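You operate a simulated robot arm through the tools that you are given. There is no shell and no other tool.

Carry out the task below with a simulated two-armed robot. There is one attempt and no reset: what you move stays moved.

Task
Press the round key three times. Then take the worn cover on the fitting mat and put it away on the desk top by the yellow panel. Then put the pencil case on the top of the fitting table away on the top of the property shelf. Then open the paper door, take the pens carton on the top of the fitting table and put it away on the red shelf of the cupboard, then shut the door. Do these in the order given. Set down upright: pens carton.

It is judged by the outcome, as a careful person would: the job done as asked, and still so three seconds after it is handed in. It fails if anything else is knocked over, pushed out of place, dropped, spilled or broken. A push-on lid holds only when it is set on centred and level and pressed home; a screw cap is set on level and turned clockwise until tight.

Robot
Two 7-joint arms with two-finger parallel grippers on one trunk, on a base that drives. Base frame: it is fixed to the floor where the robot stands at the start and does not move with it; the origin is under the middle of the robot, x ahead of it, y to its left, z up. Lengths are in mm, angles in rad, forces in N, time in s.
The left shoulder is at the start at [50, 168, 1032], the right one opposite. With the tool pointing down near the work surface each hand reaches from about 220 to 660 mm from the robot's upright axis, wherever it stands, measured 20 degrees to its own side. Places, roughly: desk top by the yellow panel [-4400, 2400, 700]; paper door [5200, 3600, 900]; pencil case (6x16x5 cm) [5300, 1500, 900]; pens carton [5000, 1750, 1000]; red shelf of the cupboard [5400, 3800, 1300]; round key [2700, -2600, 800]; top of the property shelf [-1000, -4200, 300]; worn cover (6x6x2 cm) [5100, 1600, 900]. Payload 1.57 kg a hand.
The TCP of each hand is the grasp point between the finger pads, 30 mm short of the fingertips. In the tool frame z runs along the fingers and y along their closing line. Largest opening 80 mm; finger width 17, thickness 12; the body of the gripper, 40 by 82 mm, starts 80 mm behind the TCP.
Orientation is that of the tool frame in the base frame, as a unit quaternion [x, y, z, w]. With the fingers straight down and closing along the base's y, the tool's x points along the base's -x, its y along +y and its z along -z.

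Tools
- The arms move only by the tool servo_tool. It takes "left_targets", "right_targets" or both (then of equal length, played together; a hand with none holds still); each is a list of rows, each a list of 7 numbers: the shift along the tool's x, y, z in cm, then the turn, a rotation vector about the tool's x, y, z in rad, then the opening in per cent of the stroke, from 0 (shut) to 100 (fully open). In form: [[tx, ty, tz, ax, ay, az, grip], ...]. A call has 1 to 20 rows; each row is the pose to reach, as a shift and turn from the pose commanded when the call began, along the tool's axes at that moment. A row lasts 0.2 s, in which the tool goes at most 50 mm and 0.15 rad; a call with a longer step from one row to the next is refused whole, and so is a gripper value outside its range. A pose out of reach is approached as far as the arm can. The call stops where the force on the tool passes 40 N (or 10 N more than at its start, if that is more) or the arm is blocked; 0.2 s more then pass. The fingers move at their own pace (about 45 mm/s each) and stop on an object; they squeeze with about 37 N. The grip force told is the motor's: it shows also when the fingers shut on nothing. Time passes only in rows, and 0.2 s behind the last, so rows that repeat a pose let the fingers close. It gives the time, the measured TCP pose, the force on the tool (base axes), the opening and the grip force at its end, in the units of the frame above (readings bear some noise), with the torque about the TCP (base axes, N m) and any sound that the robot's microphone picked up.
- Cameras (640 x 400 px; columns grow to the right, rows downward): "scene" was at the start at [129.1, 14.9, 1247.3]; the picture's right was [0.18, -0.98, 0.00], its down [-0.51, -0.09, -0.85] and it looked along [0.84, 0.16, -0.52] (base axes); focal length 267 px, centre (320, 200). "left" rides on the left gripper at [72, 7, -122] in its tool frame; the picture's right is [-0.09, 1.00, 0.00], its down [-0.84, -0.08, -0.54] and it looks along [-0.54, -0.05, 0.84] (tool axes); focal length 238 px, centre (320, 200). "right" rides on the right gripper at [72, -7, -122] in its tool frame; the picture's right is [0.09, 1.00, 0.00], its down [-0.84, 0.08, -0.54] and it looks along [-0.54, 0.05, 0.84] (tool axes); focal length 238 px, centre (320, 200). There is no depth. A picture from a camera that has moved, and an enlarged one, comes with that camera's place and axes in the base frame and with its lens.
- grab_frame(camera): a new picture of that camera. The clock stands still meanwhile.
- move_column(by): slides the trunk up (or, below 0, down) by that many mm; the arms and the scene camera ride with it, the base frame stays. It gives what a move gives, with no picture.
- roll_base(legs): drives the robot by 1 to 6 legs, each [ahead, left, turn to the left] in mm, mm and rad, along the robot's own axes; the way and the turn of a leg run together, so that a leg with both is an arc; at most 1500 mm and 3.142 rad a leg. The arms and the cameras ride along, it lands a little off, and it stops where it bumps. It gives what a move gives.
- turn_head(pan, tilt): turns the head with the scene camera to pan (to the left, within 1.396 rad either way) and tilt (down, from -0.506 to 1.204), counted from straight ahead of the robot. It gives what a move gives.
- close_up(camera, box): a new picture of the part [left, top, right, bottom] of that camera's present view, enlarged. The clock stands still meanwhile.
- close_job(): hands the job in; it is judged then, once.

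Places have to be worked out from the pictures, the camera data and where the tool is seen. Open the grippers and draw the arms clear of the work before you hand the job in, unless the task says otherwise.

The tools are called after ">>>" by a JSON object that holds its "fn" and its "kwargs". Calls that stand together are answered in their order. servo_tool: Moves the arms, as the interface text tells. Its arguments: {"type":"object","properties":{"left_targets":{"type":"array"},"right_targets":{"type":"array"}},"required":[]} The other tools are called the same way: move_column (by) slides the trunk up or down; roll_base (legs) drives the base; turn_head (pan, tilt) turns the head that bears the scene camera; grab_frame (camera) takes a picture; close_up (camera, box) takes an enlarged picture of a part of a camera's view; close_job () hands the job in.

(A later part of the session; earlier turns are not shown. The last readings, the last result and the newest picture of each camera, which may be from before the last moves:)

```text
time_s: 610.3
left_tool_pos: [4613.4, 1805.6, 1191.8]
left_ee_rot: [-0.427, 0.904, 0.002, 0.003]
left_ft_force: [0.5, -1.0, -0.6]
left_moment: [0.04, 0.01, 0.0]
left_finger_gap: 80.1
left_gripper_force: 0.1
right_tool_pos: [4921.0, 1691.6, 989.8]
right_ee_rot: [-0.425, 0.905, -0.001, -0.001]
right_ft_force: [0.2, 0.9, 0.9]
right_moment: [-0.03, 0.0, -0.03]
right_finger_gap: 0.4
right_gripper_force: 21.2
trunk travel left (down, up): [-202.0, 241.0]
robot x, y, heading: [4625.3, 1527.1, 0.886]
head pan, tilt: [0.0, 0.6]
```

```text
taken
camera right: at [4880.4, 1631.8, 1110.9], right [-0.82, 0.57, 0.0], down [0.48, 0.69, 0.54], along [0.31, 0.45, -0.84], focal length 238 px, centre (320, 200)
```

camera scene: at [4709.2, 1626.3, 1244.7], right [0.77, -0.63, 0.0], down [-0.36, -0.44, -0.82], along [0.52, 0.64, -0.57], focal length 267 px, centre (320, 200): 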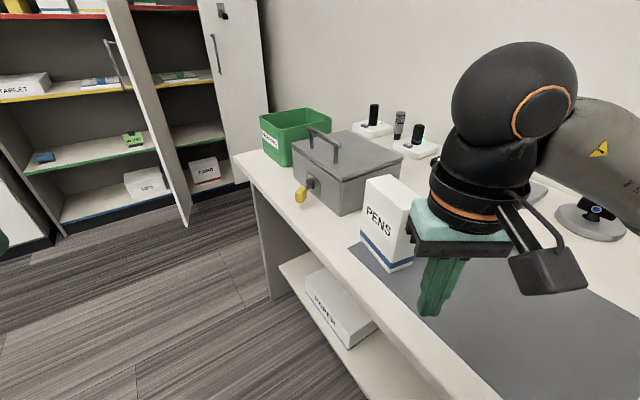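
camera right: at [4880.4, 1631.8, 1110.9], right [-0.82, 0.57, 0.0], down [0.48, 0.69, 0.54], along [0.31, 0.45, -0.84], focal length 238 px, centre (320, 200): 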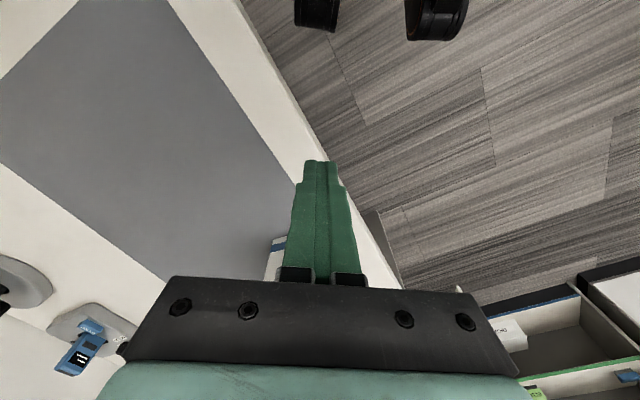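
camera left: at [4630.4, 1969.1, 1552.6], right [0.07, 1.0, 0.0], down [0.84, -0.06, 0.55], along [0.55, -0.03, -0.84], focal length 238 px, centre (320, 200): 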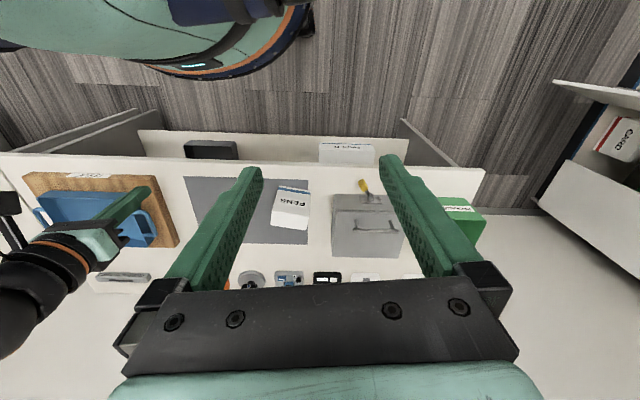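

I open the hand, move it to the pre-grasp place on the mat side of the carton, and yaw it to match the carton's long side.

>>> {"fn": "servo_tool", "kwargs": {"right_targets": [[-2.1, -1.8, 0, 0, 0, -0.104, 60], [-4.2, -3.6, 0, 0, 0, -0.208, 100], [-6.3, -5.4, 0, 0, 0, -0.312, 100], [-8.5, -7.3, 0, 0, 0, -0.416, 100], [-8.5, -7.3, 0, 0, 0, -0.416, 100]]}}

>>> {"fn": "servo_tool", "kwargs": {"right_targets": [[0, 0, 0, 0, -0.13, 0, 100], [0, 0, 0, 0, -0.26, 0, 100], [0, 0, 0, 0, -0.39, 0, 100], [0, 0, 0, 0, -0.52, 0, 100], [0, 0, 0, 0, -0.65, 0, 100], [0, 0, 0, 0, -0.78, 0, 100], [0, 0, 0, 0, -0.91, 0, 100], [0, 0, 0, 0, -1.04, 0, 100], [0, 0, 0, 0, -1.17, 0, 100], [0, 0, 0, 0, -1.22, 0, 100], [0, 0, 0, 0, -1.22, 0, 100]]}}

>>> {"fn": "grab_frame", "kwargs": {"camera": "scene"}}

>>> {"fn": "grab_frame", "kwargs": {"camera": "right"}}

```text
time_s: 611.5
left_tool_pos: [4614.8, 1805.4, 1190.1]
left_ee_rot: [-0.427, 0.904, 0.002, 0.002]
left_ft_force: [-1.2, -0.5, 0.4]
left_moment: [0.0, 0.01, -0.02]
left_finger_gap: 80.0
left_gripper_force: 0.0
right_tool_pos: [5034.4, 1708.5, 990.8]
right_ee_rot: [-0.602, 0.798, -0.001, -0.001]
right_ft_force: [0.3, -0.9, 0.3]
right_moment: [0.04, 0.01, -0.01]
right_finger_gap: 79.9
right_gripper_force: 0.1
trunk travel left (down, up): [-202.0, 241.0]
robot x, y, heading: [4628.7, 1524.8, 0.885]
head pan, tilt: [0.0, 0.6]
```

```text
time_s: 613.9
left_tool_pos: [4613.4, 1805.1, 1191.2]
left_ee_rot: [-0.428, 0.904, 0.002, 0.002]
left_ft_force: [-0.2, -0.8, 0.2]
left_moment: [-0.01, -0.01, -0.03]
left_finger_gap: 80.0
left_gripper_force: 0.1
right_tool_pos: [5068.8, 1732.0, 999.2]
right_ee_rot: [-0.494, 0.655, 0.345, 0.457]
right_ft_force: [0.5, 0.1, 0.1]
right_moment: [-0.01, 0.02, -0.02]
right_finger_gap: 79.7
right_gripper_force: 0.0
right hand out of reach, approached as far as the arm can: row 8, 9, 10, 11
trunk travel left (down, up): [-202.0, 241.0]
robot x, y, heading: [4623.4, 1523.9, 0.888]
head pan, tilt: [0.0, 0.6]
```

```text
taken
camera scene: at [4709.2, 1626.4, 1244.7], right [0.77, -0.63, 0.0], down [-0.36, -0.44, -0.83], along [0.52, 0.64, -0.56], focal length 267 px, centre (320, 200)
```

scene: 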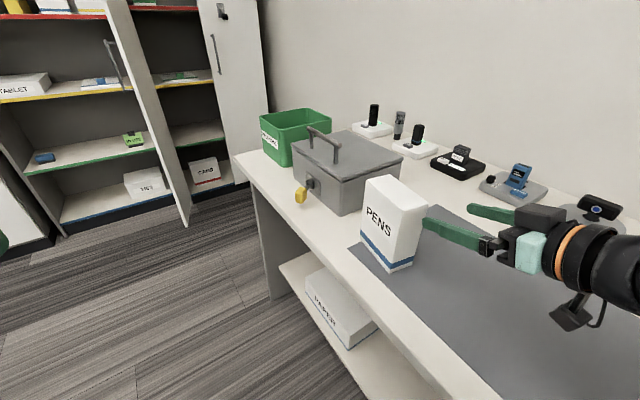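

```text
taken
camera right: at [5036.4, 1597.3, 972.7], right [-0.97, 0.24, -0.09], down [-0.13, -0.19, 0.97], along [0.22, 0.95, 0.22], focal length 238 px, centre (320, 200)
```

right: 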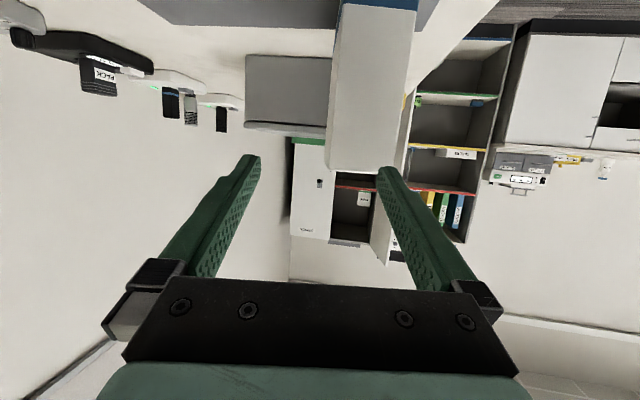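

The orientation is right (20° below horizontal, aligned with the carton), but that place is too close to my shoulder to hold exactly. I shift the base about 60 mm away so that the pre-grasp becomes reachable.

>>> {"fn": "roll_base", "kwargs": {"legs": [[-38, 47, 0]]}}

>>> {"fn": "servo_tool", "kwargs": {"right_targets": [[0.8, -1.8, 1.9, 0, 0, 0, 100], [1.5, -3.6, 3.7, 0, 0, 0, 100], [2.2, -5.5, 5.6, 0, 0, 0, 100], [2.2, -5.5, 5.6, 0, 0, 0, 100]]}}

>>> {"fn": "grab_frame", "kwargs": {"camera": "scene"}}

>>> {"fn": "grab_frame", "kwargs": {"camera": "right"}}

```text
time_s: 615.0
left_tool_pos: [4553.4, 1805.7, 1192.6]
left_ee_rot: [-0.427, 0.904, 0.002, 0.001]
left_ft_force: [-1.5, -0.9, 0.2]
left_moment: [-0.01, -0.01, 0.05]
left_finger_gap: 80.0
left_gripper_force: 0.0
right_tool_pos: [5008.3, 1733.2, 999.8]
right_ee_rot: [-0.495, 0.654, 0.345, 0.456]
right_ft_force: [-0.3, -0.5, 0.1]
right_moment: [0.0, 0.0, -0.02]
right_finger_gap: 80.1
right_gripper_force: 0.0
trunk travel left (down, up): [-202.0, 241.0]
robot x, y, heading: [4567.4, 1529.6, 0.885]
head pan, tilt: [0.0, 0.6]
```

```text
time_s: 616.0
left_tool_pos: [4554.9, 1806.8, 1190.7]
left_ee_rot: [-0.427, 0.904, 0.002, 0.003]
left_ft_force: [0.4, -0.3, -0.3]
left_moment: [0.0, 0.03, -0.03]
left_finger_gap: 80.0
left_gripper_force: 0.1
right_tool_pos: [5074.8, 1759.8, 958.5]
right_ee_rot: [-0.494, 0.654, 0.345, 0.457]
right_ft_force: [-1.3, -1.7, 0.1]
right_moment: [0.03, 0.0, 0.04]
right_finger_gap: 79.9
right_gripper_force: 0.1
trunk travel left (down, up): [-202.0, 241.0]
robot x, y, heading: [4568.2, 1528.7, 0.887]
head pan, tilt: [0.0, 0.6]
```

```text
taken
camera scene: at [4649.4, 1626.0, 1244.7], right [0.77, -0.63, 0.0], down [-0.36, -0.44, -0.83], along [0.52, 0.64, -0.56], focal length 267 px, centre (320, 200)
```

scene: 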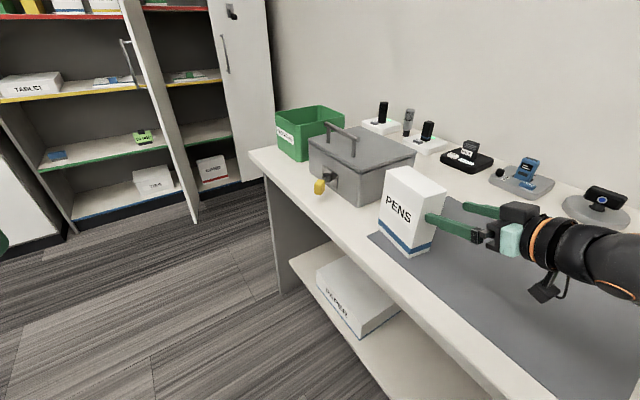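

```text
taken
camera right: at [5042.5, 1624.8, 932.2], right [-0.97, 0.24, -0.09], down [-0.13, -0.19, 0.97], along [0.22, 0.95, 0.22], focal length 238 px, centre (320, 200)
```

right: 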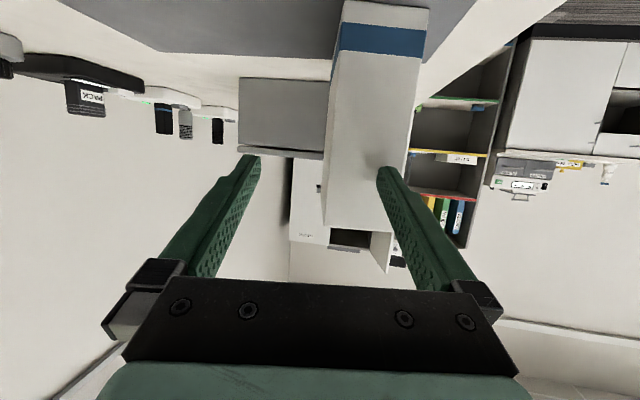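

The near-side finger is close to the carton's end face; the carton lies about 32 mm to the west of my finger centre line. I back off 30 mm, shift 32 mm west, and look again.

>>> {"fn": "servo_tool", "kwargs": {"right_targets": [[0, 0, -1.5, 0, 0, 0, 100], [0, 0, -3, 0, 0, 0, 100], [0, 1.6, -3, 0, 0, 0, 100], [0, 3.2, -3, 0, 0, 0, 100], [0, 3.2, -3, 0, 0, 0, 100]]}}

>>> {"fn": "grab_frame", "kwargs": {"camera": "right"}}

>>> {"fn": "close_up", "kwargs": {"camera": "scene", "box": [340, 140, 580, 320]}}

```text
time_s: 617.2
left_tool_pos: [4554.3, 1805.4, 1191.1]
left_ee_rot: [-0.427, 0.904, 0.002, 0.002]
left_ft_force: [-0.6, 0.4, -0.3]
left_moment: [0.02, 0.0, 0.01]
left_finger_gap: 79.9
left_gripper_force: 0.1
right_tool_pos: [5037.3, 1741.9, 970.2]
right_ee_rot: [-0.494, 0.655, 0.344, 0.456]
right_ft_force: [1.2, -0.3, -0.7]
right_moment: [-0.02, 0.0, 0.01]
right_finger_gap: 79.8
right_gripper_force: 0.0
trunk travel left (down, up): [-202.0, 241.0]
robot x, y, heading: [4567.0, 1528.5, 0.888]
head pan, tilt: [0.0, 0.6]
```

```text
taken
camera right: at [5004.1, 1607.7, 943.2], right [-0.97, 0.24, -0.09], down [-0.13, -0.19, 0.97], along [0.22, 0.95, 0.22], focal length 238 px, centre (320, 200)
```

right: 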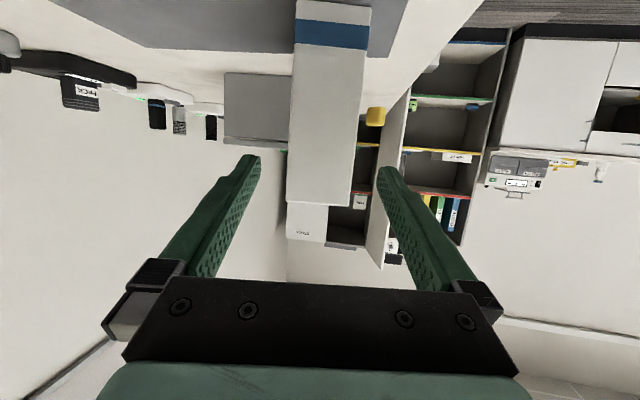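

```text
2.22 times, centred on (460, 230) of scene
camera zoom: at [4649.4, 1626.2, 1244.7], right [0.77, -0.63, 0.0], down [-0.36, -0.44, -0.83], along [0.52, 0.64, -0.56], focal length 592 px, centre (9, 133)
```

zoom: 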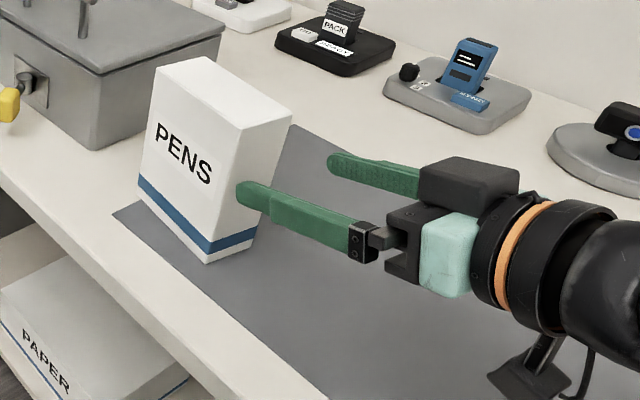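

The carton is now centred between the fingers and square to them. I advance along the finger axis 11.4 cm and check before closing.

>>> {"fn": "servo_tool", "kwargs": {"right_targets": [[0, 0, 2.5, 0, 0, 0, 100], [0, 0, 5, 0, 0, 0, 100], [0, 0, 7.5, 0, 0, 0, 100], [0, 0, 9.5, 0, 0, 0, 100], [0, 0, 11.2, 0, 0, 0, 100], [0, 0, 11.2, 0, 0, 0, 100]]}}

>>> {"fn": "grab_frame", "kwargs": {"camera": "right"}}

>>> {"fn": "close_up", "kwargs": {"camera": "scene", "box": [340, 140, 580, 320]}}

```text
time_s: 618.3
left_tool_pos: [4542.0, 1812.3, 1189.5]
left_ee_rot: [-0.428, 0.904, -0.004, 0.006]
left_ft_force: [-0.1, -0.3, 0.4]
left_moment: [0.02, 0.0, 0.03]
left_finger_gap: 80.1
left_gripper_force: 0.1
right_tool_pos: [5111.1, 1798.4, 959.4]
right_ee_rot: [-0.483, 0.661, 0.271, 0.505]
right_ft_force: [-0.3, 1.3, 1.1]
right_moment: [0.12, 0.06, 0.02]
right_finger_gap: 80.3
right_gripper_force: 0.1
trunk travel left (down, up): [-202.0, 241.0]
robot x, y, heading: [4567.9, 1524.4, 0.886]
head pan, tilt: [0.0, 0.6]
stopped in row 5 (right hand): the arm was blocked; the commanded pose is now the measured one
```

```text
taken
camera right: at [5065.5, 1666.9, 934.8], right [-0.91, 0.35, -0.21], down [-0.27, -0.12, 0.95], along [0.31, 0.93, 0.21], focal length 238 px, centre (320, 200)
```

right: 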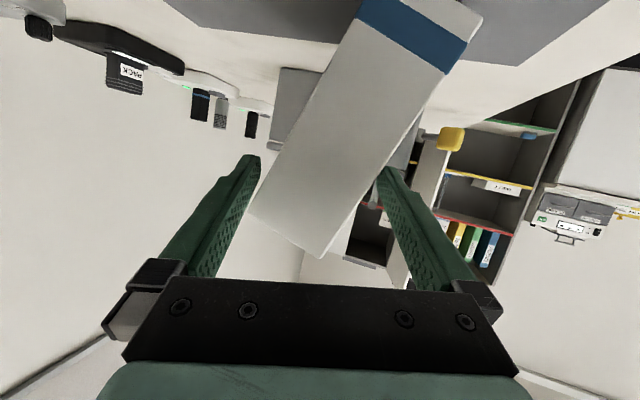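

```text
2.22 times, centred on (460, 230) of scene
camera zoom: at [4636.9, 1633.4, 1245.3], right [0.77, -0.63, 0.02], down [-0.35, -0.44, -0.83], along [0.53, 0.64, -0.56], focal length 592 px, centre (9, 133)
```

zoom: 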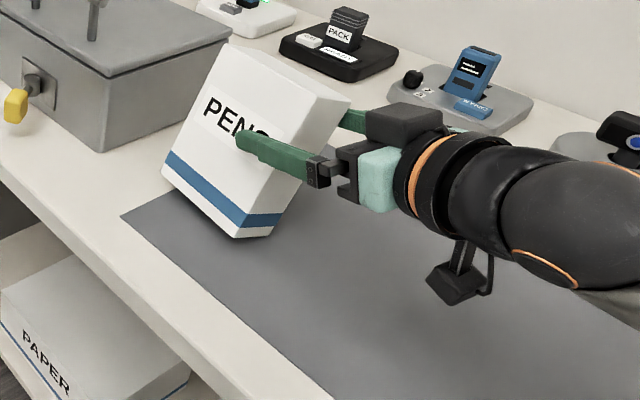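

Something went wrong: the arm was blocked, the hand got pushed east and the carton now leans between the fingers. Before any motion I look at the whole situation.

>>> {"fn": "grab_frame", "kwargs": {"camera": "scene"}}

>>> {"fn": "grab_frame", "kwargs": {"camera": "left"}}

```text
taken
camera scene: at [4636.9, 1633.4, 1245.3], right [0.77, -0.63, 0.02], down [-0.35, -0.44, -0.83], along [0.53, 0.64, -0.56], focal length 267 px, centre (320, 200)
```

scene: 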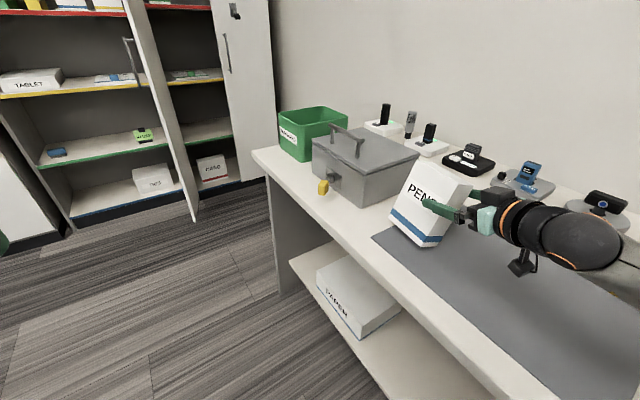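

```text
taken
camera left: at [4488.8, 1759.6, 1310.1], right [-0.71, 0.7, -0.01], down [0.58, 0.6, 0.55], along [0.39, 0.38, -0.84], focal length 238 px, centre (320, 200)
```

left: 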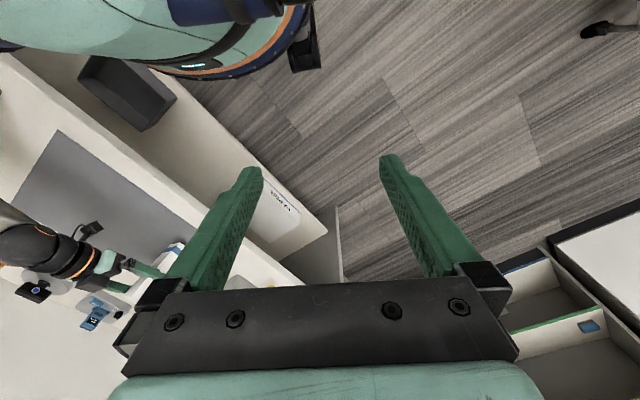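

>>> {"fn": "turn_head", "kwargs": {"pan": -0.7, "tilt": 0.7}}

>>> {"fn": "grab_frame", "kwargs": {"camera": "scene"}}

>>> {"fn": "grab_frame", "kwargs": {"camera": "right"}}

```text
time_s: 619.4
left_tool_pos: [4542.6, 1810.8, 1190.4]
left_ee_rot: [-0.428, 0.904, -0.004, 0.006]
left_ft_force: [-0.5, 0.2, -0.9]
left_moment: [0.0, -0.04, 0.0]
left_finger_gap: 79.9
left_gripper_force: 0.1
right_tool_pos: [5111.2, 1798.7, 959.9]
right_ee_rot: [-0.482, 0.663, 0.27, 0.505]
right_ft_force: [-0.8, 1.3, 3.6]
right_moment: [0.21, 0.16, 0.08]
right_finger_gap: 80.1
right_gripper_force: 0.0
trunk travel left (down, up): [-202.0, 241.0]
robot x, y, heading: [4564.1, 1529.3, 0.888]
head pan, tilt: [-0.7, 0.7]
```

```text
taken
camera scene: at [4664.7, 1579.6, 1237.6], right [0.19, -0.98, 0.01], down [-0.62, -0.12, -0.77], along [0.76, 0.14, -0.63], focal length 267 px, centre (320, 200)
```

scene: 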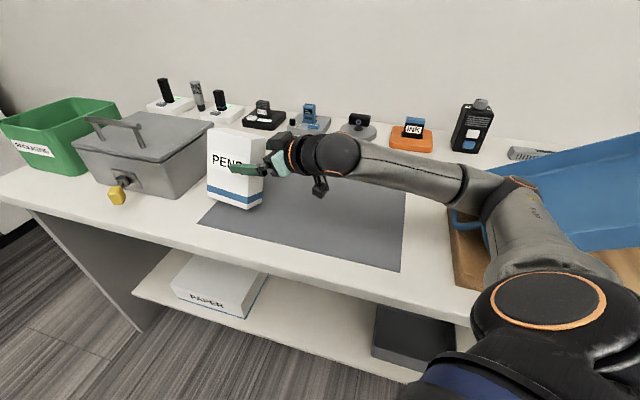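

```text
taken
camera right: at [5065.7, 1665.5, 933.9], right [-0.91, 0.35, -0.21], down [-0.27, -0.12, 0.95], along [0.31, 0.93, 0.21], focal length 238 px, centre (320, 200)
```

right: 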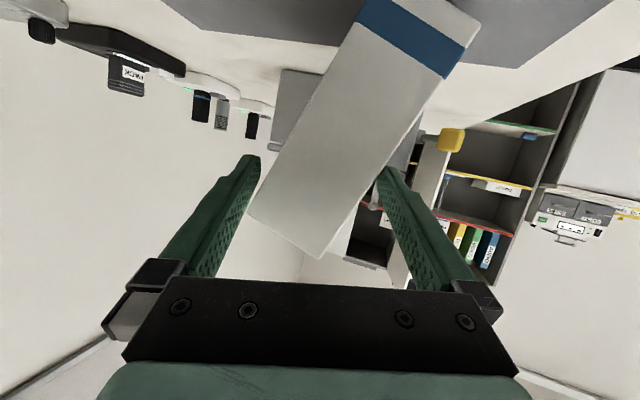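

The cause is clear: my right elbow ran into the blue tray on the neighbouring board and lifted its edge, which pushed the hand sideways. I gently undo this: move the hand back west with its original orientation, keeping the carton between the fingers so it comes upright again.

>>> {"fn": "servo_tool", "kwargs": {"right_targets": [[0, 0.8, -0.1, -0.027, -0.002, 0.013, 100], [0, 1.7, -0.2, -0.054, -0.003, 0.026, 100], [0, 2.6, -0.35, -0.081, -0.005, 0.039, 100], [0, 2.6, -0.35, -0.081, -0.005, 0.039, 100]]}}

>>> {"fn": "grab_frame", "kwargs": {"camera": "scene"}}

>>> {"fn": "grab_frame", "kwargs": {"camera": "right"}}

```text
time_s: 620.4
left_tool_pos: [4540.7, 1809.8, 1191.3]
left_ee_rot: [-0.429, 0.904, -0.003, 0.006]
left_ft_force: [-0.4, -1.1, -0.1]
left_moment: [0.0, 0.01, -0.01]
left_finger_gap: 79.9
left_gripper_force: 0.0
right_tool_pos: [5088.4, 1802.5, 957.6]
right_ee_rot: [-0.488, 0.66, 0.305, 0.484]
right_ft_force: [-1.2, 0.2, -0.9]
right_moment: [0.01, 0.02, 0.04]
right_finger_gap: 80.4
right_gripper_force: 0.1
trunk travel left (down, up): [-202.0, 241.0]
robot x, y, heading: [4569.0, 1529.0, 0.885]
head pan, tilt: [-0.7, 0.7]
```

```text
taken
camera scene: at [4664.5, 1579.2, 1238.6], right [0.18, -0.98, 0.01], down [-0.62, -0.12, -0.77], along [0.76, 0.14, -0.63], focal length 267 px, centre (320, 200)
```

scene: 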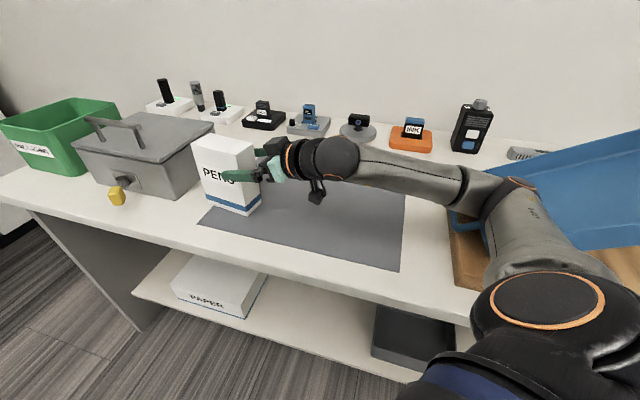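

```text
taken
camera right: at [5048.5, 1669.0, 932.4], right [-0.94, 0.3, -0.16], down [-0.21, -0.15, 0.97], along [0.27, 0.94, 0.21], focal length 238 px, centre (320, 200)
```

right: 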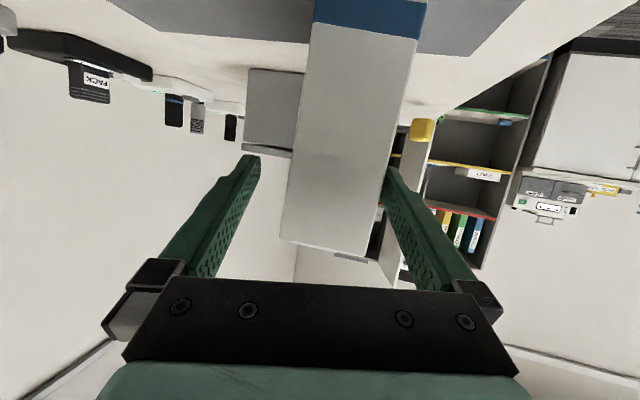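

The carton stands upright again between the fingers. Now I look further right to see how the elbow and tray touch.

>>> {"fn": "turn_head", "kwargs": {"pan": -1.2, "tilt": 0.6}}

>>> {"fn": "grab_frame", "kwargs": {"camera": "scene"}}

```text
time_s: 621.3
left_tool_pos: [4542.2, 1811.1, 1190.2]
left_ee_rot: [-0.428, 0.904, -0.005, 0.007]
left_ft_force: [-0.4, -0.3, -0.9]
left_moment: [-0.01, -0.01, 0.05]
left_finger_gap: 80.1
left_gripper_force: 0.1
right_tool_pos: [5087.6, 1803.0, 956.5]
right_ee_rot: [-0.489, 0.66, 0.304, 0.482]
right_ft_force: [-1.1, -0.2, -0.1]
right_moment: [0.0, 0.03, 0.01]
right_finger_gap: 79.8
right_gripper_force: 0.2
trunk travel left (down, up): [-202.0, 241.0]
robot x, y, heading: [4567.6, 1532.8, 0.887]
head pan, tilt: [-1.201, 0.6]
```

```text
taken
camera scene: at [4664.4, 1536.7, 1247.4], right [-0.31, -0.95, 0.0], down [-0.53, 0.17, -0.83], along [0.79, -0.26, -0.55], focal length 267 px, centre (320, 200)
```

scene: 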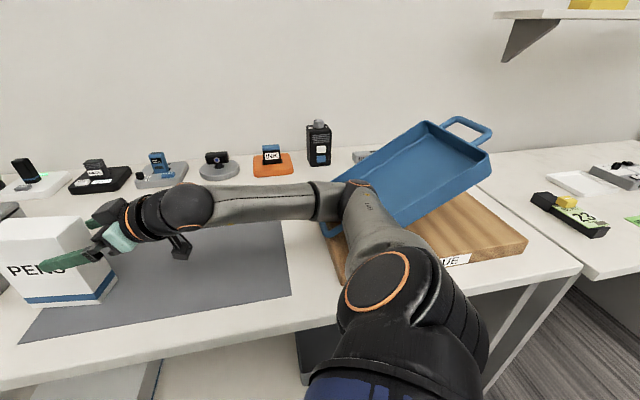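

The elbow has pressed the tray's left handle down so the tray tilts; lifting the elbow should let it settle back. First I finish restoring the hand's orientation and centre it on the carton.

>>> {"fn": "servo_tool", "kwargs": {"right_targets": [[0, 0.4, -0.1, -0.027, -0.002, 0.013, 100], [0, 0.9, -0.2, -0.054, -0.003, 0.026, 100], [0, 1.4, -0.3, -0.081, -0.005, 0.039, 100], [0, 1.4, -0.3, -0.081, -0.005, 0.039, 100]]}}

>>> {"fn": "grab_frame", "kwargs": {"camera": "right"}}

>>> {"fn": "grab_frame", "kwargs": {"camera": "scene"}}

```text
time_s: 622.3
left_tool_pos: [4541.8, 1813.0, 1188.8]
left_ee_rot: [-0.428, 0.904, -0.005, 0.007]
left_ft_force: [0.3, -0.4, 0.3]
left_moment: [0.03, 0.0, 0.0]
left_finger_gap: 79.8
left_gripper_force: 0.0
right_tool_pos: [5070.9, 1808.9, 956.7]
right_ee_rot: [-0.495, 0.655, 0.344, 0.456]
right_ft_force: [-0.2, -0.8, 0.0]
right_moment: [-0.01, -0.01, 0.0]
right_finger_gap: 79.8
right_gripper_force: 0.1
trunk travel left (down, up): [-202.0, 241.0]
robot x, y, heading: [4569.0, 1529.3, 0.887]
head pan, tilt: [-1.201, 0.6]
```

```text
taken
camera right: at [5039.4, 1672.7, 930.5], right [-0.97, 0.24, -0.09], down [-0.13, -0.19, 0.97], along [0.22, 0.95, 0.22], focal length 238 px, centre (320, 200)
```

right: 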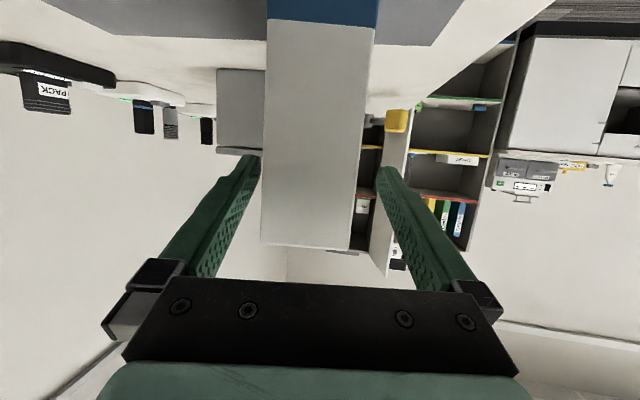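

```text
taken
camera scene: at [4664.7, 1537.6, 1246.5], right [-0.31, -0.95, 0.0], down [-0.53, 0.17, -0.83], along [0.79, -0.26, -0.55], focal length 267 px, centre (320, 200)
```

scene: 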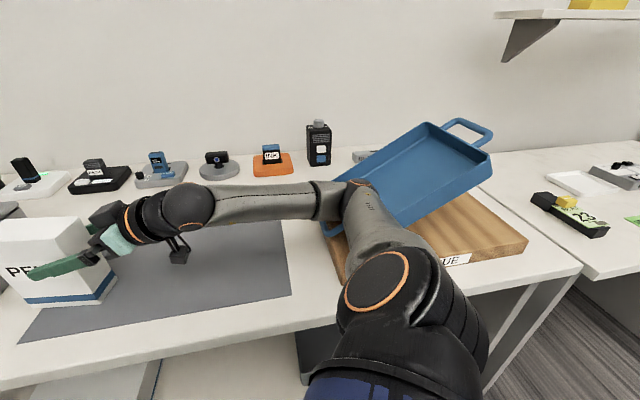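

The hand is aligned and the carton upright, but I don't want to push the elbow further into the tray. I back the hand straight out along the finger axis, which should free the elbow.

>>> {"fn": "servo_tool", "kwargs": {"right_targets": [[0, 0, -1, 0, 0, 0, 100], [0, 0, -2, 0, 0, 0, 100], [0, 0, -3, 0, 0, 0, 100], [0, 0, -4, 0, 0, 0, 100], [0, 0, -5, 0, 0, 0, 100], [0, 0, -6, 0, 0, 0, 100], [0, 0, -6, 0, 0, 0, 100]]}}

>>> {"fn": "grab_frame", "kwargs": {"camera": "scene"}}

>>> {"fn": "grab_frame", "kwargs": {"camera": "right"}}

```text
time_s: 623.9
left_tool_pos: [4554.0, 1804.1, 1191.2]
left_ee_rot: [-0.429, 0.904, 0.002, 0.002]
left_ft_force: [-0.6, 0.2, 0.3]
left_moment: [-0.01, -0.02, -0.01]
left_finger_gap: 80.0
left_gripper_force: 0.1
right_tool_pos: [5060.2, 1751.5, 964.7]
right_ee_rot: [-0.492, 0.659, 0.356, 0.444]
right_ft_force: [0.1, -0.5, 0.4]
right_moment: [-0.01, 0.03, 0.0]
right_finger_gap: 79.9
right_gripper_force: 0.1
trunk travel left (down, up): [-202.0, 241.0]
robot x, y, heading: [4567.7, 1527.4, 0.887]
head pan, tilt: [-1.201, 0.6]
```

```text
taken
camera scene: at [4678.1, 1530.2, 1244.7], right [-0.31, -0.95, 0.0], down [-0.54, 0.17, -0.83], along [0.78, -0.26, -0.56], focal length 267 px, centre (320, 200)
```

scene: 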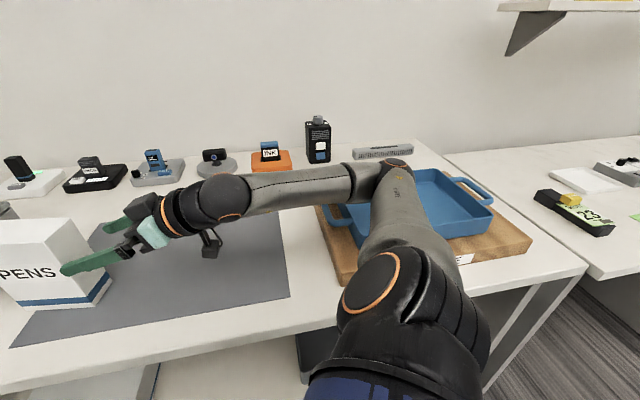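

```text
taken
camera right: at [5029.3, 1615.4, 939.3], right [-0.97, 0.23, -0.05], down [-0.1, -0.19, 0.98], along [0.21, 0.95, 0.21], focal length 238 px, centre (320, 200)
```

right: 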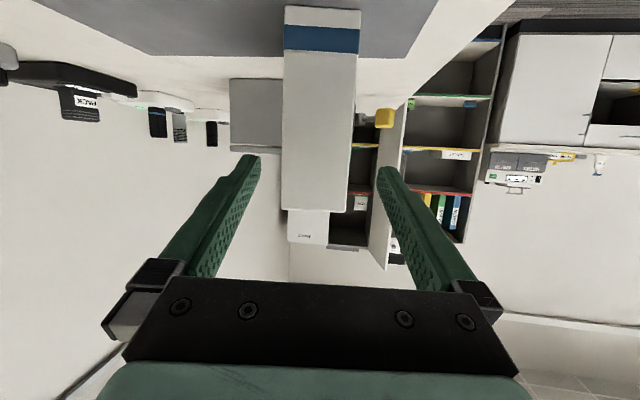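

The tray dropped back flat onto its board and the carton stands upright. I raise the trunk by 120 mm so the elbow stays well above the tray, then lower only the hand.

>>> {"fn": "move_column", "kwargs": {"by": 120}}

>>> {"fn": "servo_tool", "kwargs": {"right_targets": [[2.0, 0, -1, 0, 0, 0, 100], [4.5, 0, -2, 0, 0, 0, 100], [7, 0, -2, 0, 0, 0, 100], [9.5, 0, -2, 0, 0, 0, 100], [11, 0, -2, 0, 0, 0, 100], [11, 0, -2, 0, 0, 0, 100]]}}

>>> {"fn": "grab_frame", "kwargs": {"camera": "scene"}}

>>> {"fn": "grab_frame", "kwargs": {"camera": "right"}}

```text
time_s: 625.4
left_tool_pos: [4554.5, 1805.8, 1311.0]
left_ee_rot: [-0.428, 0.904, 0.002, 0.002]
left_ft_force: [0.1, -0.1, -0.3]
left_moment: [-0.04, -0.02, 0.0]
left_finger_gap: 79.9
left_gripper_force: 0.1
right_tool_pos: [5060.7, 1751.8, 1084.1]
right_ee_rot: [-0.492, 0.659, 0.356, 0.444]
right_ft_force: [-0.1, -0.1, 0.3]
right_moment: [-0.05, 0.02, -0.03]
right_finger_gap: 80.2
right_gripper_force: 0.0
trunk travel left (down, up): [-322.0, 121.0]
robot x, y, heading: [4566.9, 1528.4, 0.884]
head pan, tilt: [-1.201, 0.6]
```

```text
time_s: 626.8
left_tool_pos: [4555.0, 1805.2, 1312.1]
left_ee_rot: [-0.428, 0.904, 0.002, 0.001]
left_ft_force: [-0.5, 0.7, 1.0]
left_moment: [0.03, 0.03, -0.01]
left_finger_gap: 80.0
left_gripper_force: 0.0
right_tool_pos: [5050.2, 1690.3, 996.7]
right_ee_rot: [-0.492, 0.664, 0.346, 0.443]
right_ft_force: [0.9, 1.5, 3.6]
right_moment: [-0.42, 0.11, 0.09]
right_finger_gap: 80.1
right_gripper_force: 0.0
right hand out of reach, approached as far as the arm can: row 4, 5, 6
trunk travel left (down, up): [-322.0, 121.0]
robot x, y, heading: [4568.5, 1527.0, 0.887]
head pan, tilt: [-1.201, 0.6]
```

```text
taken
camera scene: at [4678.3, 1529.2, 1364.6], right [-0.31, -0.95, 0.0], down [-0.54, 0.18, -0.82], along [0.78, -0.26, -0.57], focal length 267 px, centre (320, 200)
```

scene: 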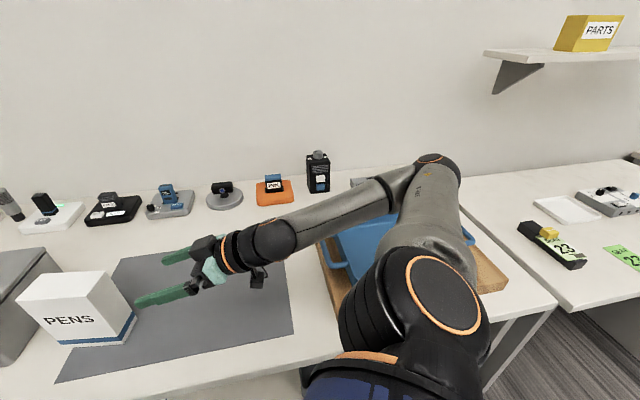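

```text
taken
camera right: at [5017.3, 1553.5, 973.4], right [-0.97, 0.24, -0.06], down [-0.11, -0.17, 0.98], along [0.23, 0.95, 0.19], focal length 238 px, centre (320, 200)
```

right: 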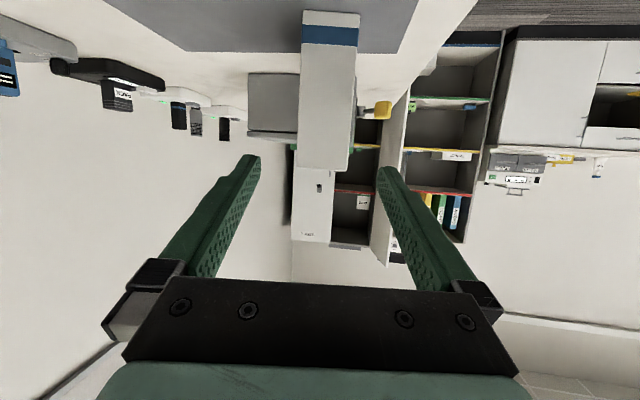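

The elbow is now far above the tray. The carton's near face is about 117 mm ahead along the finger axis, 6 mm to the west. I advance in stages, watching the elbow.

>>> {"fn": "servo_tool", "kwargs": {"right_targets": [[0, 0.2, 2, 0, 0, 0, 100], [0, 0.4, 4, 0, 0, 0, 100], [0, 0.6, 6, 0, 0, 0, 100], [0, 0.6, 8, 0, 0, 0, 100], [0, 0.6, 8, 0, 0, 0, 100]]}}

>>> {"fn": "grab_frame", "kwargs": {"camera": "scene"}}

>>> {"fn": "grab_frame", "kwargs": {"camera": "right"}}

```text
time_s: 628.0
left_tool_pos: [4553.8, 1805.7, 1312.3]
left_ee_rot: [-0.428, 0.904, 0.002, 0.002]
left_ft_force: [-0.6, 0.3, -0.1]
left_moment: [-0.03, 0.0, 0.04]
left_finger_gap: 79.8
left_gripper_force: 0.1
right_tool_pos: [5069.3, 1773.5, 987.5]
right_ee_rot: [-0.491, 0.649, 0.359, 0.458]
right_ft_force: [-1.3, -2.5, -10.2]
right_moment: [0.92, -0.27, -0.07]
right_finger_gap: 79.9
right_gripper_force: 0.1
right hand out of reach, approached as far as the arm can: row 1, 2, 3, 4
trunk travel left (down, up): [-322.0, 121.0]
robot x, y, heading: [4569.7, 1527.2, 0.883]
head pan, tilt: [-1.201, 0.6]
```

```text
taken
camera scene: at [4677.9, 1530.4, 1364.6], right [-0.31, -0.95, 0.0], down [-0.54, 0.17, -0.83], along [0.78, -0.26, -0.56], focal length 267 px, centre (320, 200)
```

scene: 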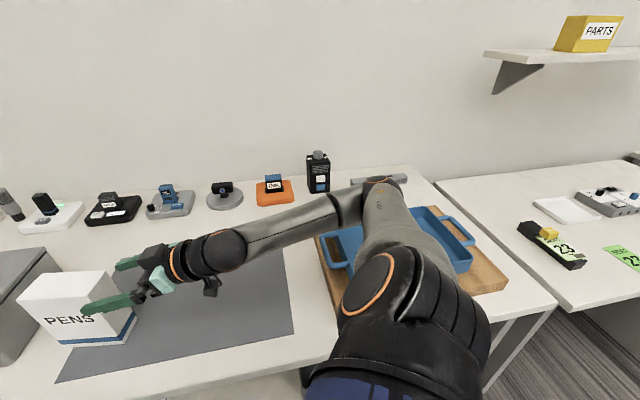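

```text
taken
camera right: at [5038.3, 1637.1, 958.6], right [-0.97, 0.23, -0.07], down [-0.12, -0.22, 0.97], along [0.21, 0.95, 0.24], focal length 238 px, centre (320, 200)
```

right: 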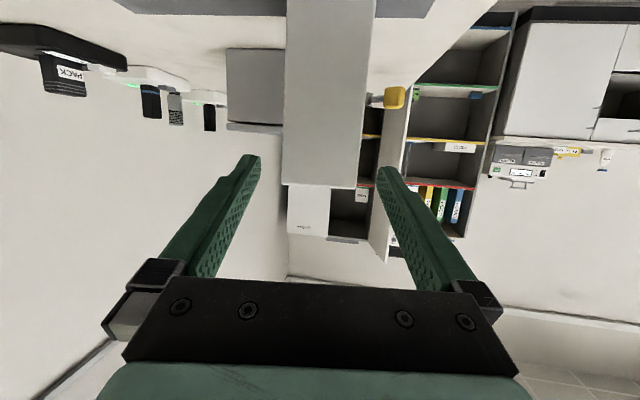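

Elbow is clear of the tray. I let things settle and re-read the force.

>>> {"fn": "servo_tool", "kwargs": {"right_targets": [[0, 0, 0, 0, 0, 0, 100], [0, 0, 0, 0, 0, 0, 100]]}}

>>> {"fn": "close_up", "kwargs": {"camera": "scene", "box": [0, 210, 260, 360]}}

```text
time_s: 628.6
left_tool_pos: [4556.0, 1805.1, 1311.1]
left_ee_rot: [-0.427, 0.904, 0.001, 0.002]
left_ft_force: [-0.4, 1.1, 0.1]
left_moment: [0.02, -0.01, 0.01]
left_finger_gap: 80.0
left_gripper_force: 0.1
right_tool_pos: [5065.6, 1767.9, 974.0]
right_ee_rot: [-0.492, 0.658, 0.356, 0.445]
right_ft_force: [0.3, 0.8, 0.3]
right_moment: [0.03, 0.01, 0.01]
right_finger_gap: 79.9
right_gripper_force: 0.0
trunk travel left (down, up): [-322.0, 121.0]
robot x, y, heading: [4569.4, 1526.3, 0.888]
head pan, tilt: [-1.201, 0.6]
```

```text
2.46 times, centred on (130, 285) of scene
camera zoom: at [4678.2, 1530.1, 1364.7], right [-0.31, -0.95, 0.0], down [-0.54, 0.18, -0.83], along [0.78, -0.26, -0.56], focal length 656 px, centre (788, -9)
```

zoom: 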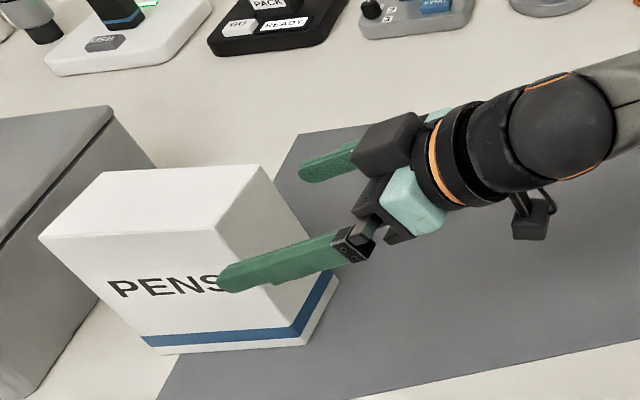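

>>> {"fn": "grab_frame", "kwargs": {"camera": "right"}}

```text
taken
camera right: at [5034.0, 1631.2, 947.4], right [-0.97, 0.23, -0.06], down [-0.1, -0.19, 0.98], along [0.21, 0.95, 0.21], focal length 238 px, centre (320, 200)
```

right: 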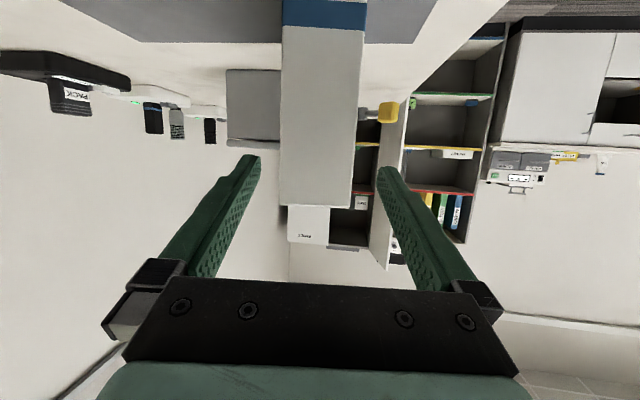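

Centred (within 2 mm) with the carton's face 39 mm ahead. I advance 78 mm along the finger axis.

>>> {"fn": "servo_tool", "kwargs": {"right_targets": [[0.1, 0, 1.5, 0, 0, 0, 100], [0.2, 0, 3, 0, 0, 0, 100], [0.3, 0, 4.5, 0, 0, 0, 100], [0.4, 0, 6, 0, 0, 0, 100], [0.5, 0, 7.6, 0, 0, 0, 100], [0.5, 0, 7.6, 0, 0, 0, 100]]}}

>>> {"fn": "grab_frame", "kwargs": {"camera": "right"}}

>>> {"fn": "grab_frame", "kwargs": {"camera": "scene"}}

```text
time_s: 630.0
left_tool_pos: [4555.0, 1805.8, 1311.8]
left_ee_rot: [-0.428, 0.904, 0.002, 0.001]
left_ft_force: [-0.5, 0.4, 0.0]
left_moment: [0.02, -0.05, 0.02]
left_finger_gap: 80.2
left_gripper_force: 0.0
right_tool_pos: [5082.5, 1833.2, 940.9]
right_ee_rot: [-0.493, 0.658, 0.355, 0.444]
right_ft_force: [-0.1, -0.1, -0.1]
right_moment: [0.03, 0.01, 0.01]
right_finger_gap: 80.0
right_gripper_force: 0.1
trunk travel left (down, up): [-322.0, 121.0]
robot x, y, heading: [4568.4, 1523.4, 0.888]
head pan, tilt: [-1.201, 0.6]
```

```text
taken
camera right: at [5051.1, 1698.3, 916.2], right [-0.97, 0.23, -0.06], down [-0.1, -0.19, 0.98], along [0.21, 0.95, 0.21], focal length 238 px, centre (320, 200)
```

right: 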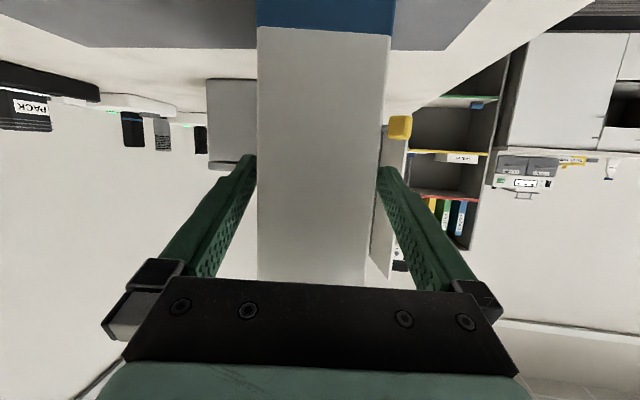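

```text
taken
camera scene: at [4678.1, 1530.0, 1364.7], right [-0.31, -0.95, 0.0], down [-0.54, 0.18, -0.83], along [0.78, -0.26, -0.56], focal length 267 px, centre (320, 200)
```

scene: 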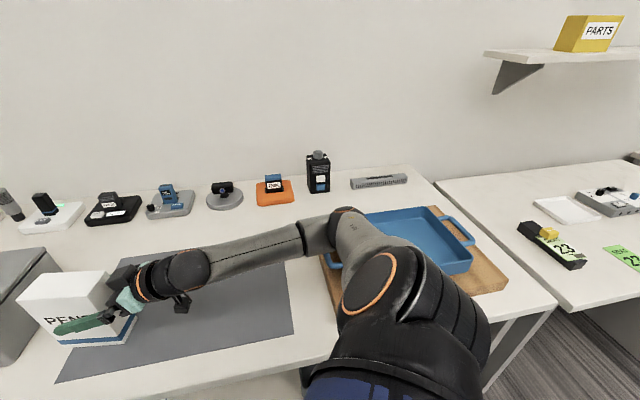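

The fingers straddle the carton, centred, with no contact. I close on it.

>>> {"fn": "servo_tool", "kwargs": {"right_targets": [[0, 0, 0, 0, 0, 0, 80], [0, 0, 0, 0, 0, 0, 70], [0, 0, 0, 0, 0, 0, 55], [0, 0, 0, 0, 0, 0, 45], [0, 0, 0, 0, 0, 0, 45]]}}

>>> {"fn": "grab_frame", "kwargs": {"camera": "right"}}

>>> {"fn": "close_up", "kwargs": {"camera": "scene", "box": [0, 210, 260, 360]}}

```text
time_s: 631.2
left_tool_pos: [4553.8, 1804.6, 1311.5]
left_ee_rot: [-0.428, 0.904, 0.003, 0.003]
left_ft_force: [-0.5, -0.5, -0.1]
left_moment: [-0.02, 0.03, -0.03]
left_finger_gap: 79.9
left_gripper_force: 0.1
right_tool_pos: [5083.6, 1834.3, 942.9]
right_ee_rot: [-0.492, 0.658, 0.356, 0.446]
right_ft_force: [2.8, -0.2, 2.9]
right_moment: [-0.03, -0.11, -0.01]
right_finger_gap: 55.6
right_gripper_force: 37.1
trunk travel left (down, up): [-322.0, 121.0]
robot x, y, heading: [4572.6, 1528.0, 0.888]
head pan, tilt: [-1.201, 0.6]
```

```text
taken
camera right: at [5051.4, 1698.1, 916.5], right [-0.97, 0.23, -0.06], down [-0.1, -0.19, 0.98], along [0.21, 0.95, 0.21], focal length 238 px, centre (320, 200)
```

right: 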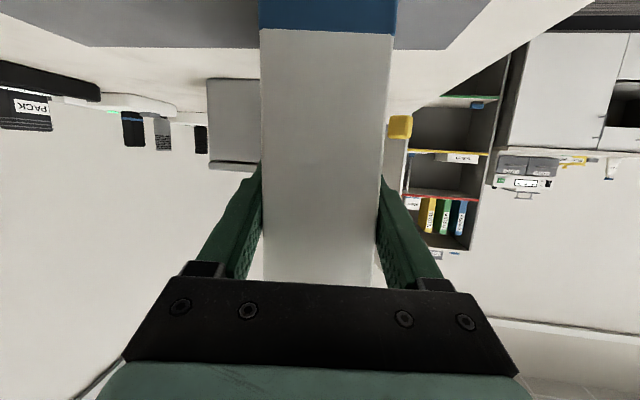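

```text
2.46 times, centred on (130, 285) of scene
camera zoom: at [4678.2, 1530.0, 1364.7], right [-0.31, -0.95, 0.0], down [-0.54, 0.18, -0.82], along [0.78, -0.26, -0.57], focal length 656 px, centre (788, -9)
```

zoom: 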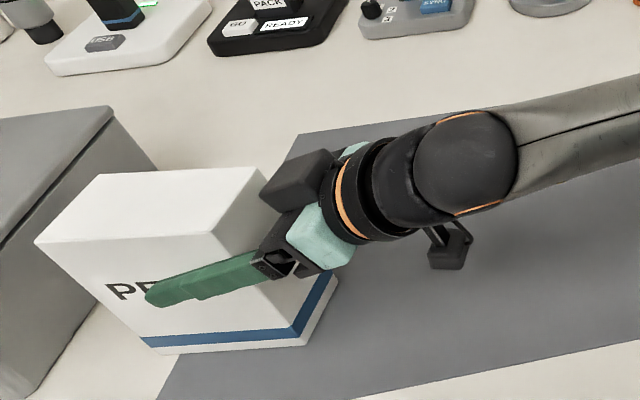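

The carton is gripped at 55.6 mm with 37 N, upright. I lift it purely with the trunk so the elbow only moves up.

>>> {"fn": "move_column", "kwargs": {"by": 115}}

>>> {"fn": "grab_frame", "kwargs": {"camera": "scene"}}

>>> {"fn": "grab_frame", "kwargs": {"camera": "right"}}

```text
time_s: 632.6
left_tool_pos: [4556.1, 1805.7, 1426.2]
left_ee_rot: [-0.428, 0.904, 0.003, 0.001]
left_ft_force: [-0.3, -0.1, 0.1]
left_moment: [0.01, 0.0, -0.05]
left_finger_gap: 80.0
left_gripper_force: 0.0
right_tool_pos: [5082.1, 1834.0, 1055.3]
right_ee_rot: [-0.492, 0.659, 0.356, 0.444]
right_ft_force: [-0.2, 0.3, -3.6]
right_moment: [-0.09, 0.02, 0.04]
right_finger_gap: 55.5
right_gripper_force: 36.8
trunk travel left (down, up): [-437.0, 6.0]
robot x, y, heading: [4568.7, 1526.8, 0.886]
head pan, tilt: [-1.201, 0.6]
```

```text
taken
camera scene: at [4678.5, 1530.4, 1479.6], right [-0.31, -0.95, 0.0], down [-0.54, 0.17, -0.82], along [0.78, -0.26, -0.57], focal length 267 px, centre (320, 200)
```

scene: 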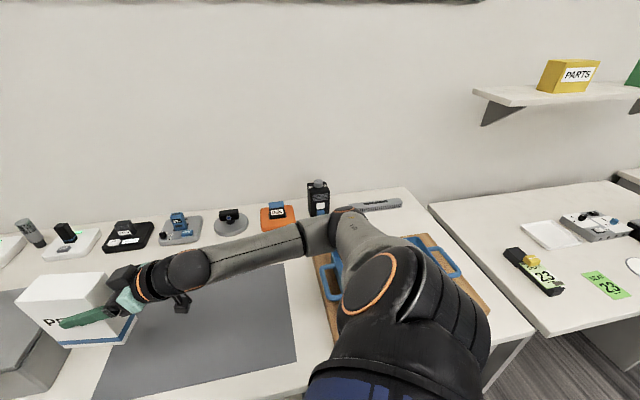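

```text
taken
camera right: at [5051.2, 1698.3, 1030.9], right [-0.97, 0.23, -0.06], down [-0.1, -0.19, 0.98], along [0.21, 0.95, 0.21], focal length 238 px, centre (320, 200)
```

right: 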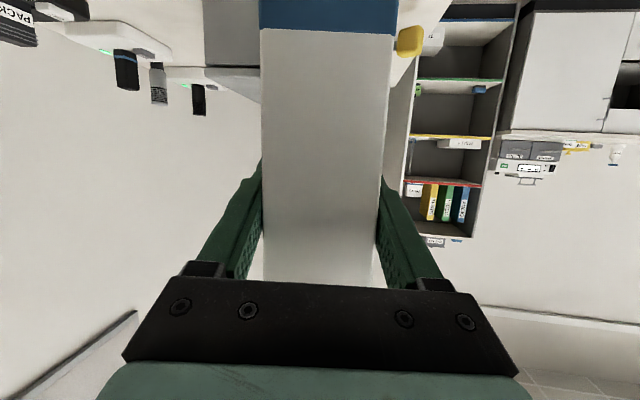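

The carton is lifted cleanly (3.6 N). I back the base away diagonally and check the tray's place against before.

>>> {"fn": "roll_base", "kwargs": {"legs": [[-260, 0, 0]]}}

>>> {"fn": "turn_head", "kwargs": {"pan": -0.9, "tilt": 0.5}}

>>> {"fn": "grab_frame", "kwargs": {"camera": "scene"}}

>>> {"fn": "turn_head", "kwargs": {"pan": -0.2, "tilt": 0.5}}

>>> {"fn": "grab_frame", "kwargs": {"camera": "scene"}}

```text
time_s: 634.5
left_tool_pos: [4386.0, 1600.0, 1426.9]
left_ee_rot: [-0.428, 0.904, 0.003, 0.002]
left_ft_force: [0.8, -0.4, -0.1]
left_moment: [0.01, 0.0, 0.01]
left_finger_gap: 80.1
left_gripper_force: 0.1
right_tool_pos: [4913.8, 1629.1, 1056.1]
right_ee_rot: [-0.492, 0.658, 0.355, 0.445]
right_ft_force: [0.8, 0.1, -2.5]
right_moment: [-0.08, 0.03, 0.02]
right_finger_gap: 55.3
right_gripper_force: 37.2
trunk travel left (down, up): [-437.0, 6.0]
robot x, y, heading: [4401.9, 1321.1, 0.884]
head pan, tilt: [-1.201, 0.6]
```

```text
time_s: 635.3
left_tool_pos: [4387.1, 1600.1, 1427.3]
left_ee_rot: [-0.428, 0.904, 0.002, 0.002]
left_ft_force: [-0.4, 1.5, 0.5]
left_moment: [0.03, -0.02, -0.03]
left_finger_gap: 80.0
left_gripper_force: 0.0
right_tool_pos: [4914.9, 1629.4, 1056.6]
right_ee_rot: [-0.492, 0.658, 0.356, 0.444]
right_ft_force: [-0.6, -0.4, -3.6]
right_moment: [-0.06, 0.01, 0.01]
right_finger_gap: 55.2
right_gripper_force: 37.0
trunk travel left (down, up): [-437.0, 6.0]
robot x, y, heading: [4401.9, 1318.3, 0.886]
head pan, tilt: [-0.901, 0.499]
```

```text
taken
camera scene: at [4517.9, 1351.2, 1488.7], right [-0.01, -1.0, 0.0], down [-0.48, 0.01, -0.88], along [0.88, -0.01, -0.48], focal length 267 px, centre (320, 200)
```

scene: 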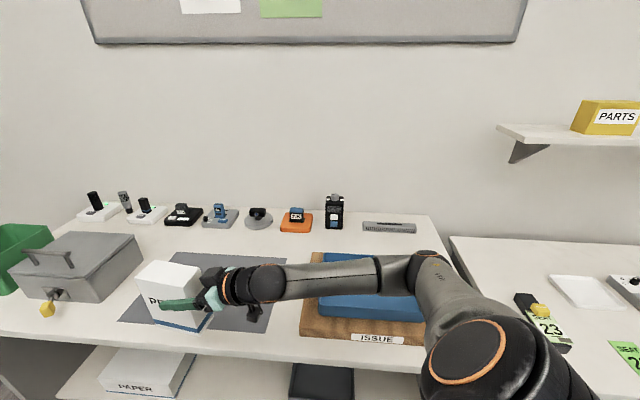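

```text
time_s: 636.4
left_tool_pos: [4386.6, 1600.0, 1426.2]
left_ee_rot: [-0.428, 0.904, 0.003, 0.003]
left_ft_force: [0.0, -0.5, -0.2]
left_moment: [-0.03, -0.02, 0.02]
left_finger_gap: 79.8
left_gripper_force: 0.0
right_tool_pos: [4914.5, 1629.5, 1054.8]
right_ee_rot: [-0.492, 0.659, 0.355, 0.444]
right_ft_force: [-0.9, 0.1, -3.2]
right_moment: [-0.1, 0.02, -0.01]
right_finger_gap: 55.5
right_gripper_force: 36.9
trunk travel left (down, up): [-437.0, 6.0]
robot x, y, heading: [4402.7, 1321.7, 0.89]
head pan, tilt: [-0.201, 0.499]
```

```text
taken
camera scene: at [4497.3, 1410.1, 1488.7], right [0.63, -0.77, 0.0], down [-0.37, -0.3, -0.88], along [0.68, 0.56, -0.48], focal length 267 px, centre (320, 200)
```

scene: 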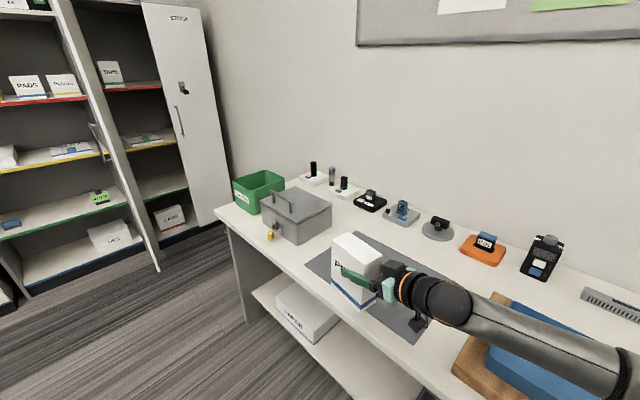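

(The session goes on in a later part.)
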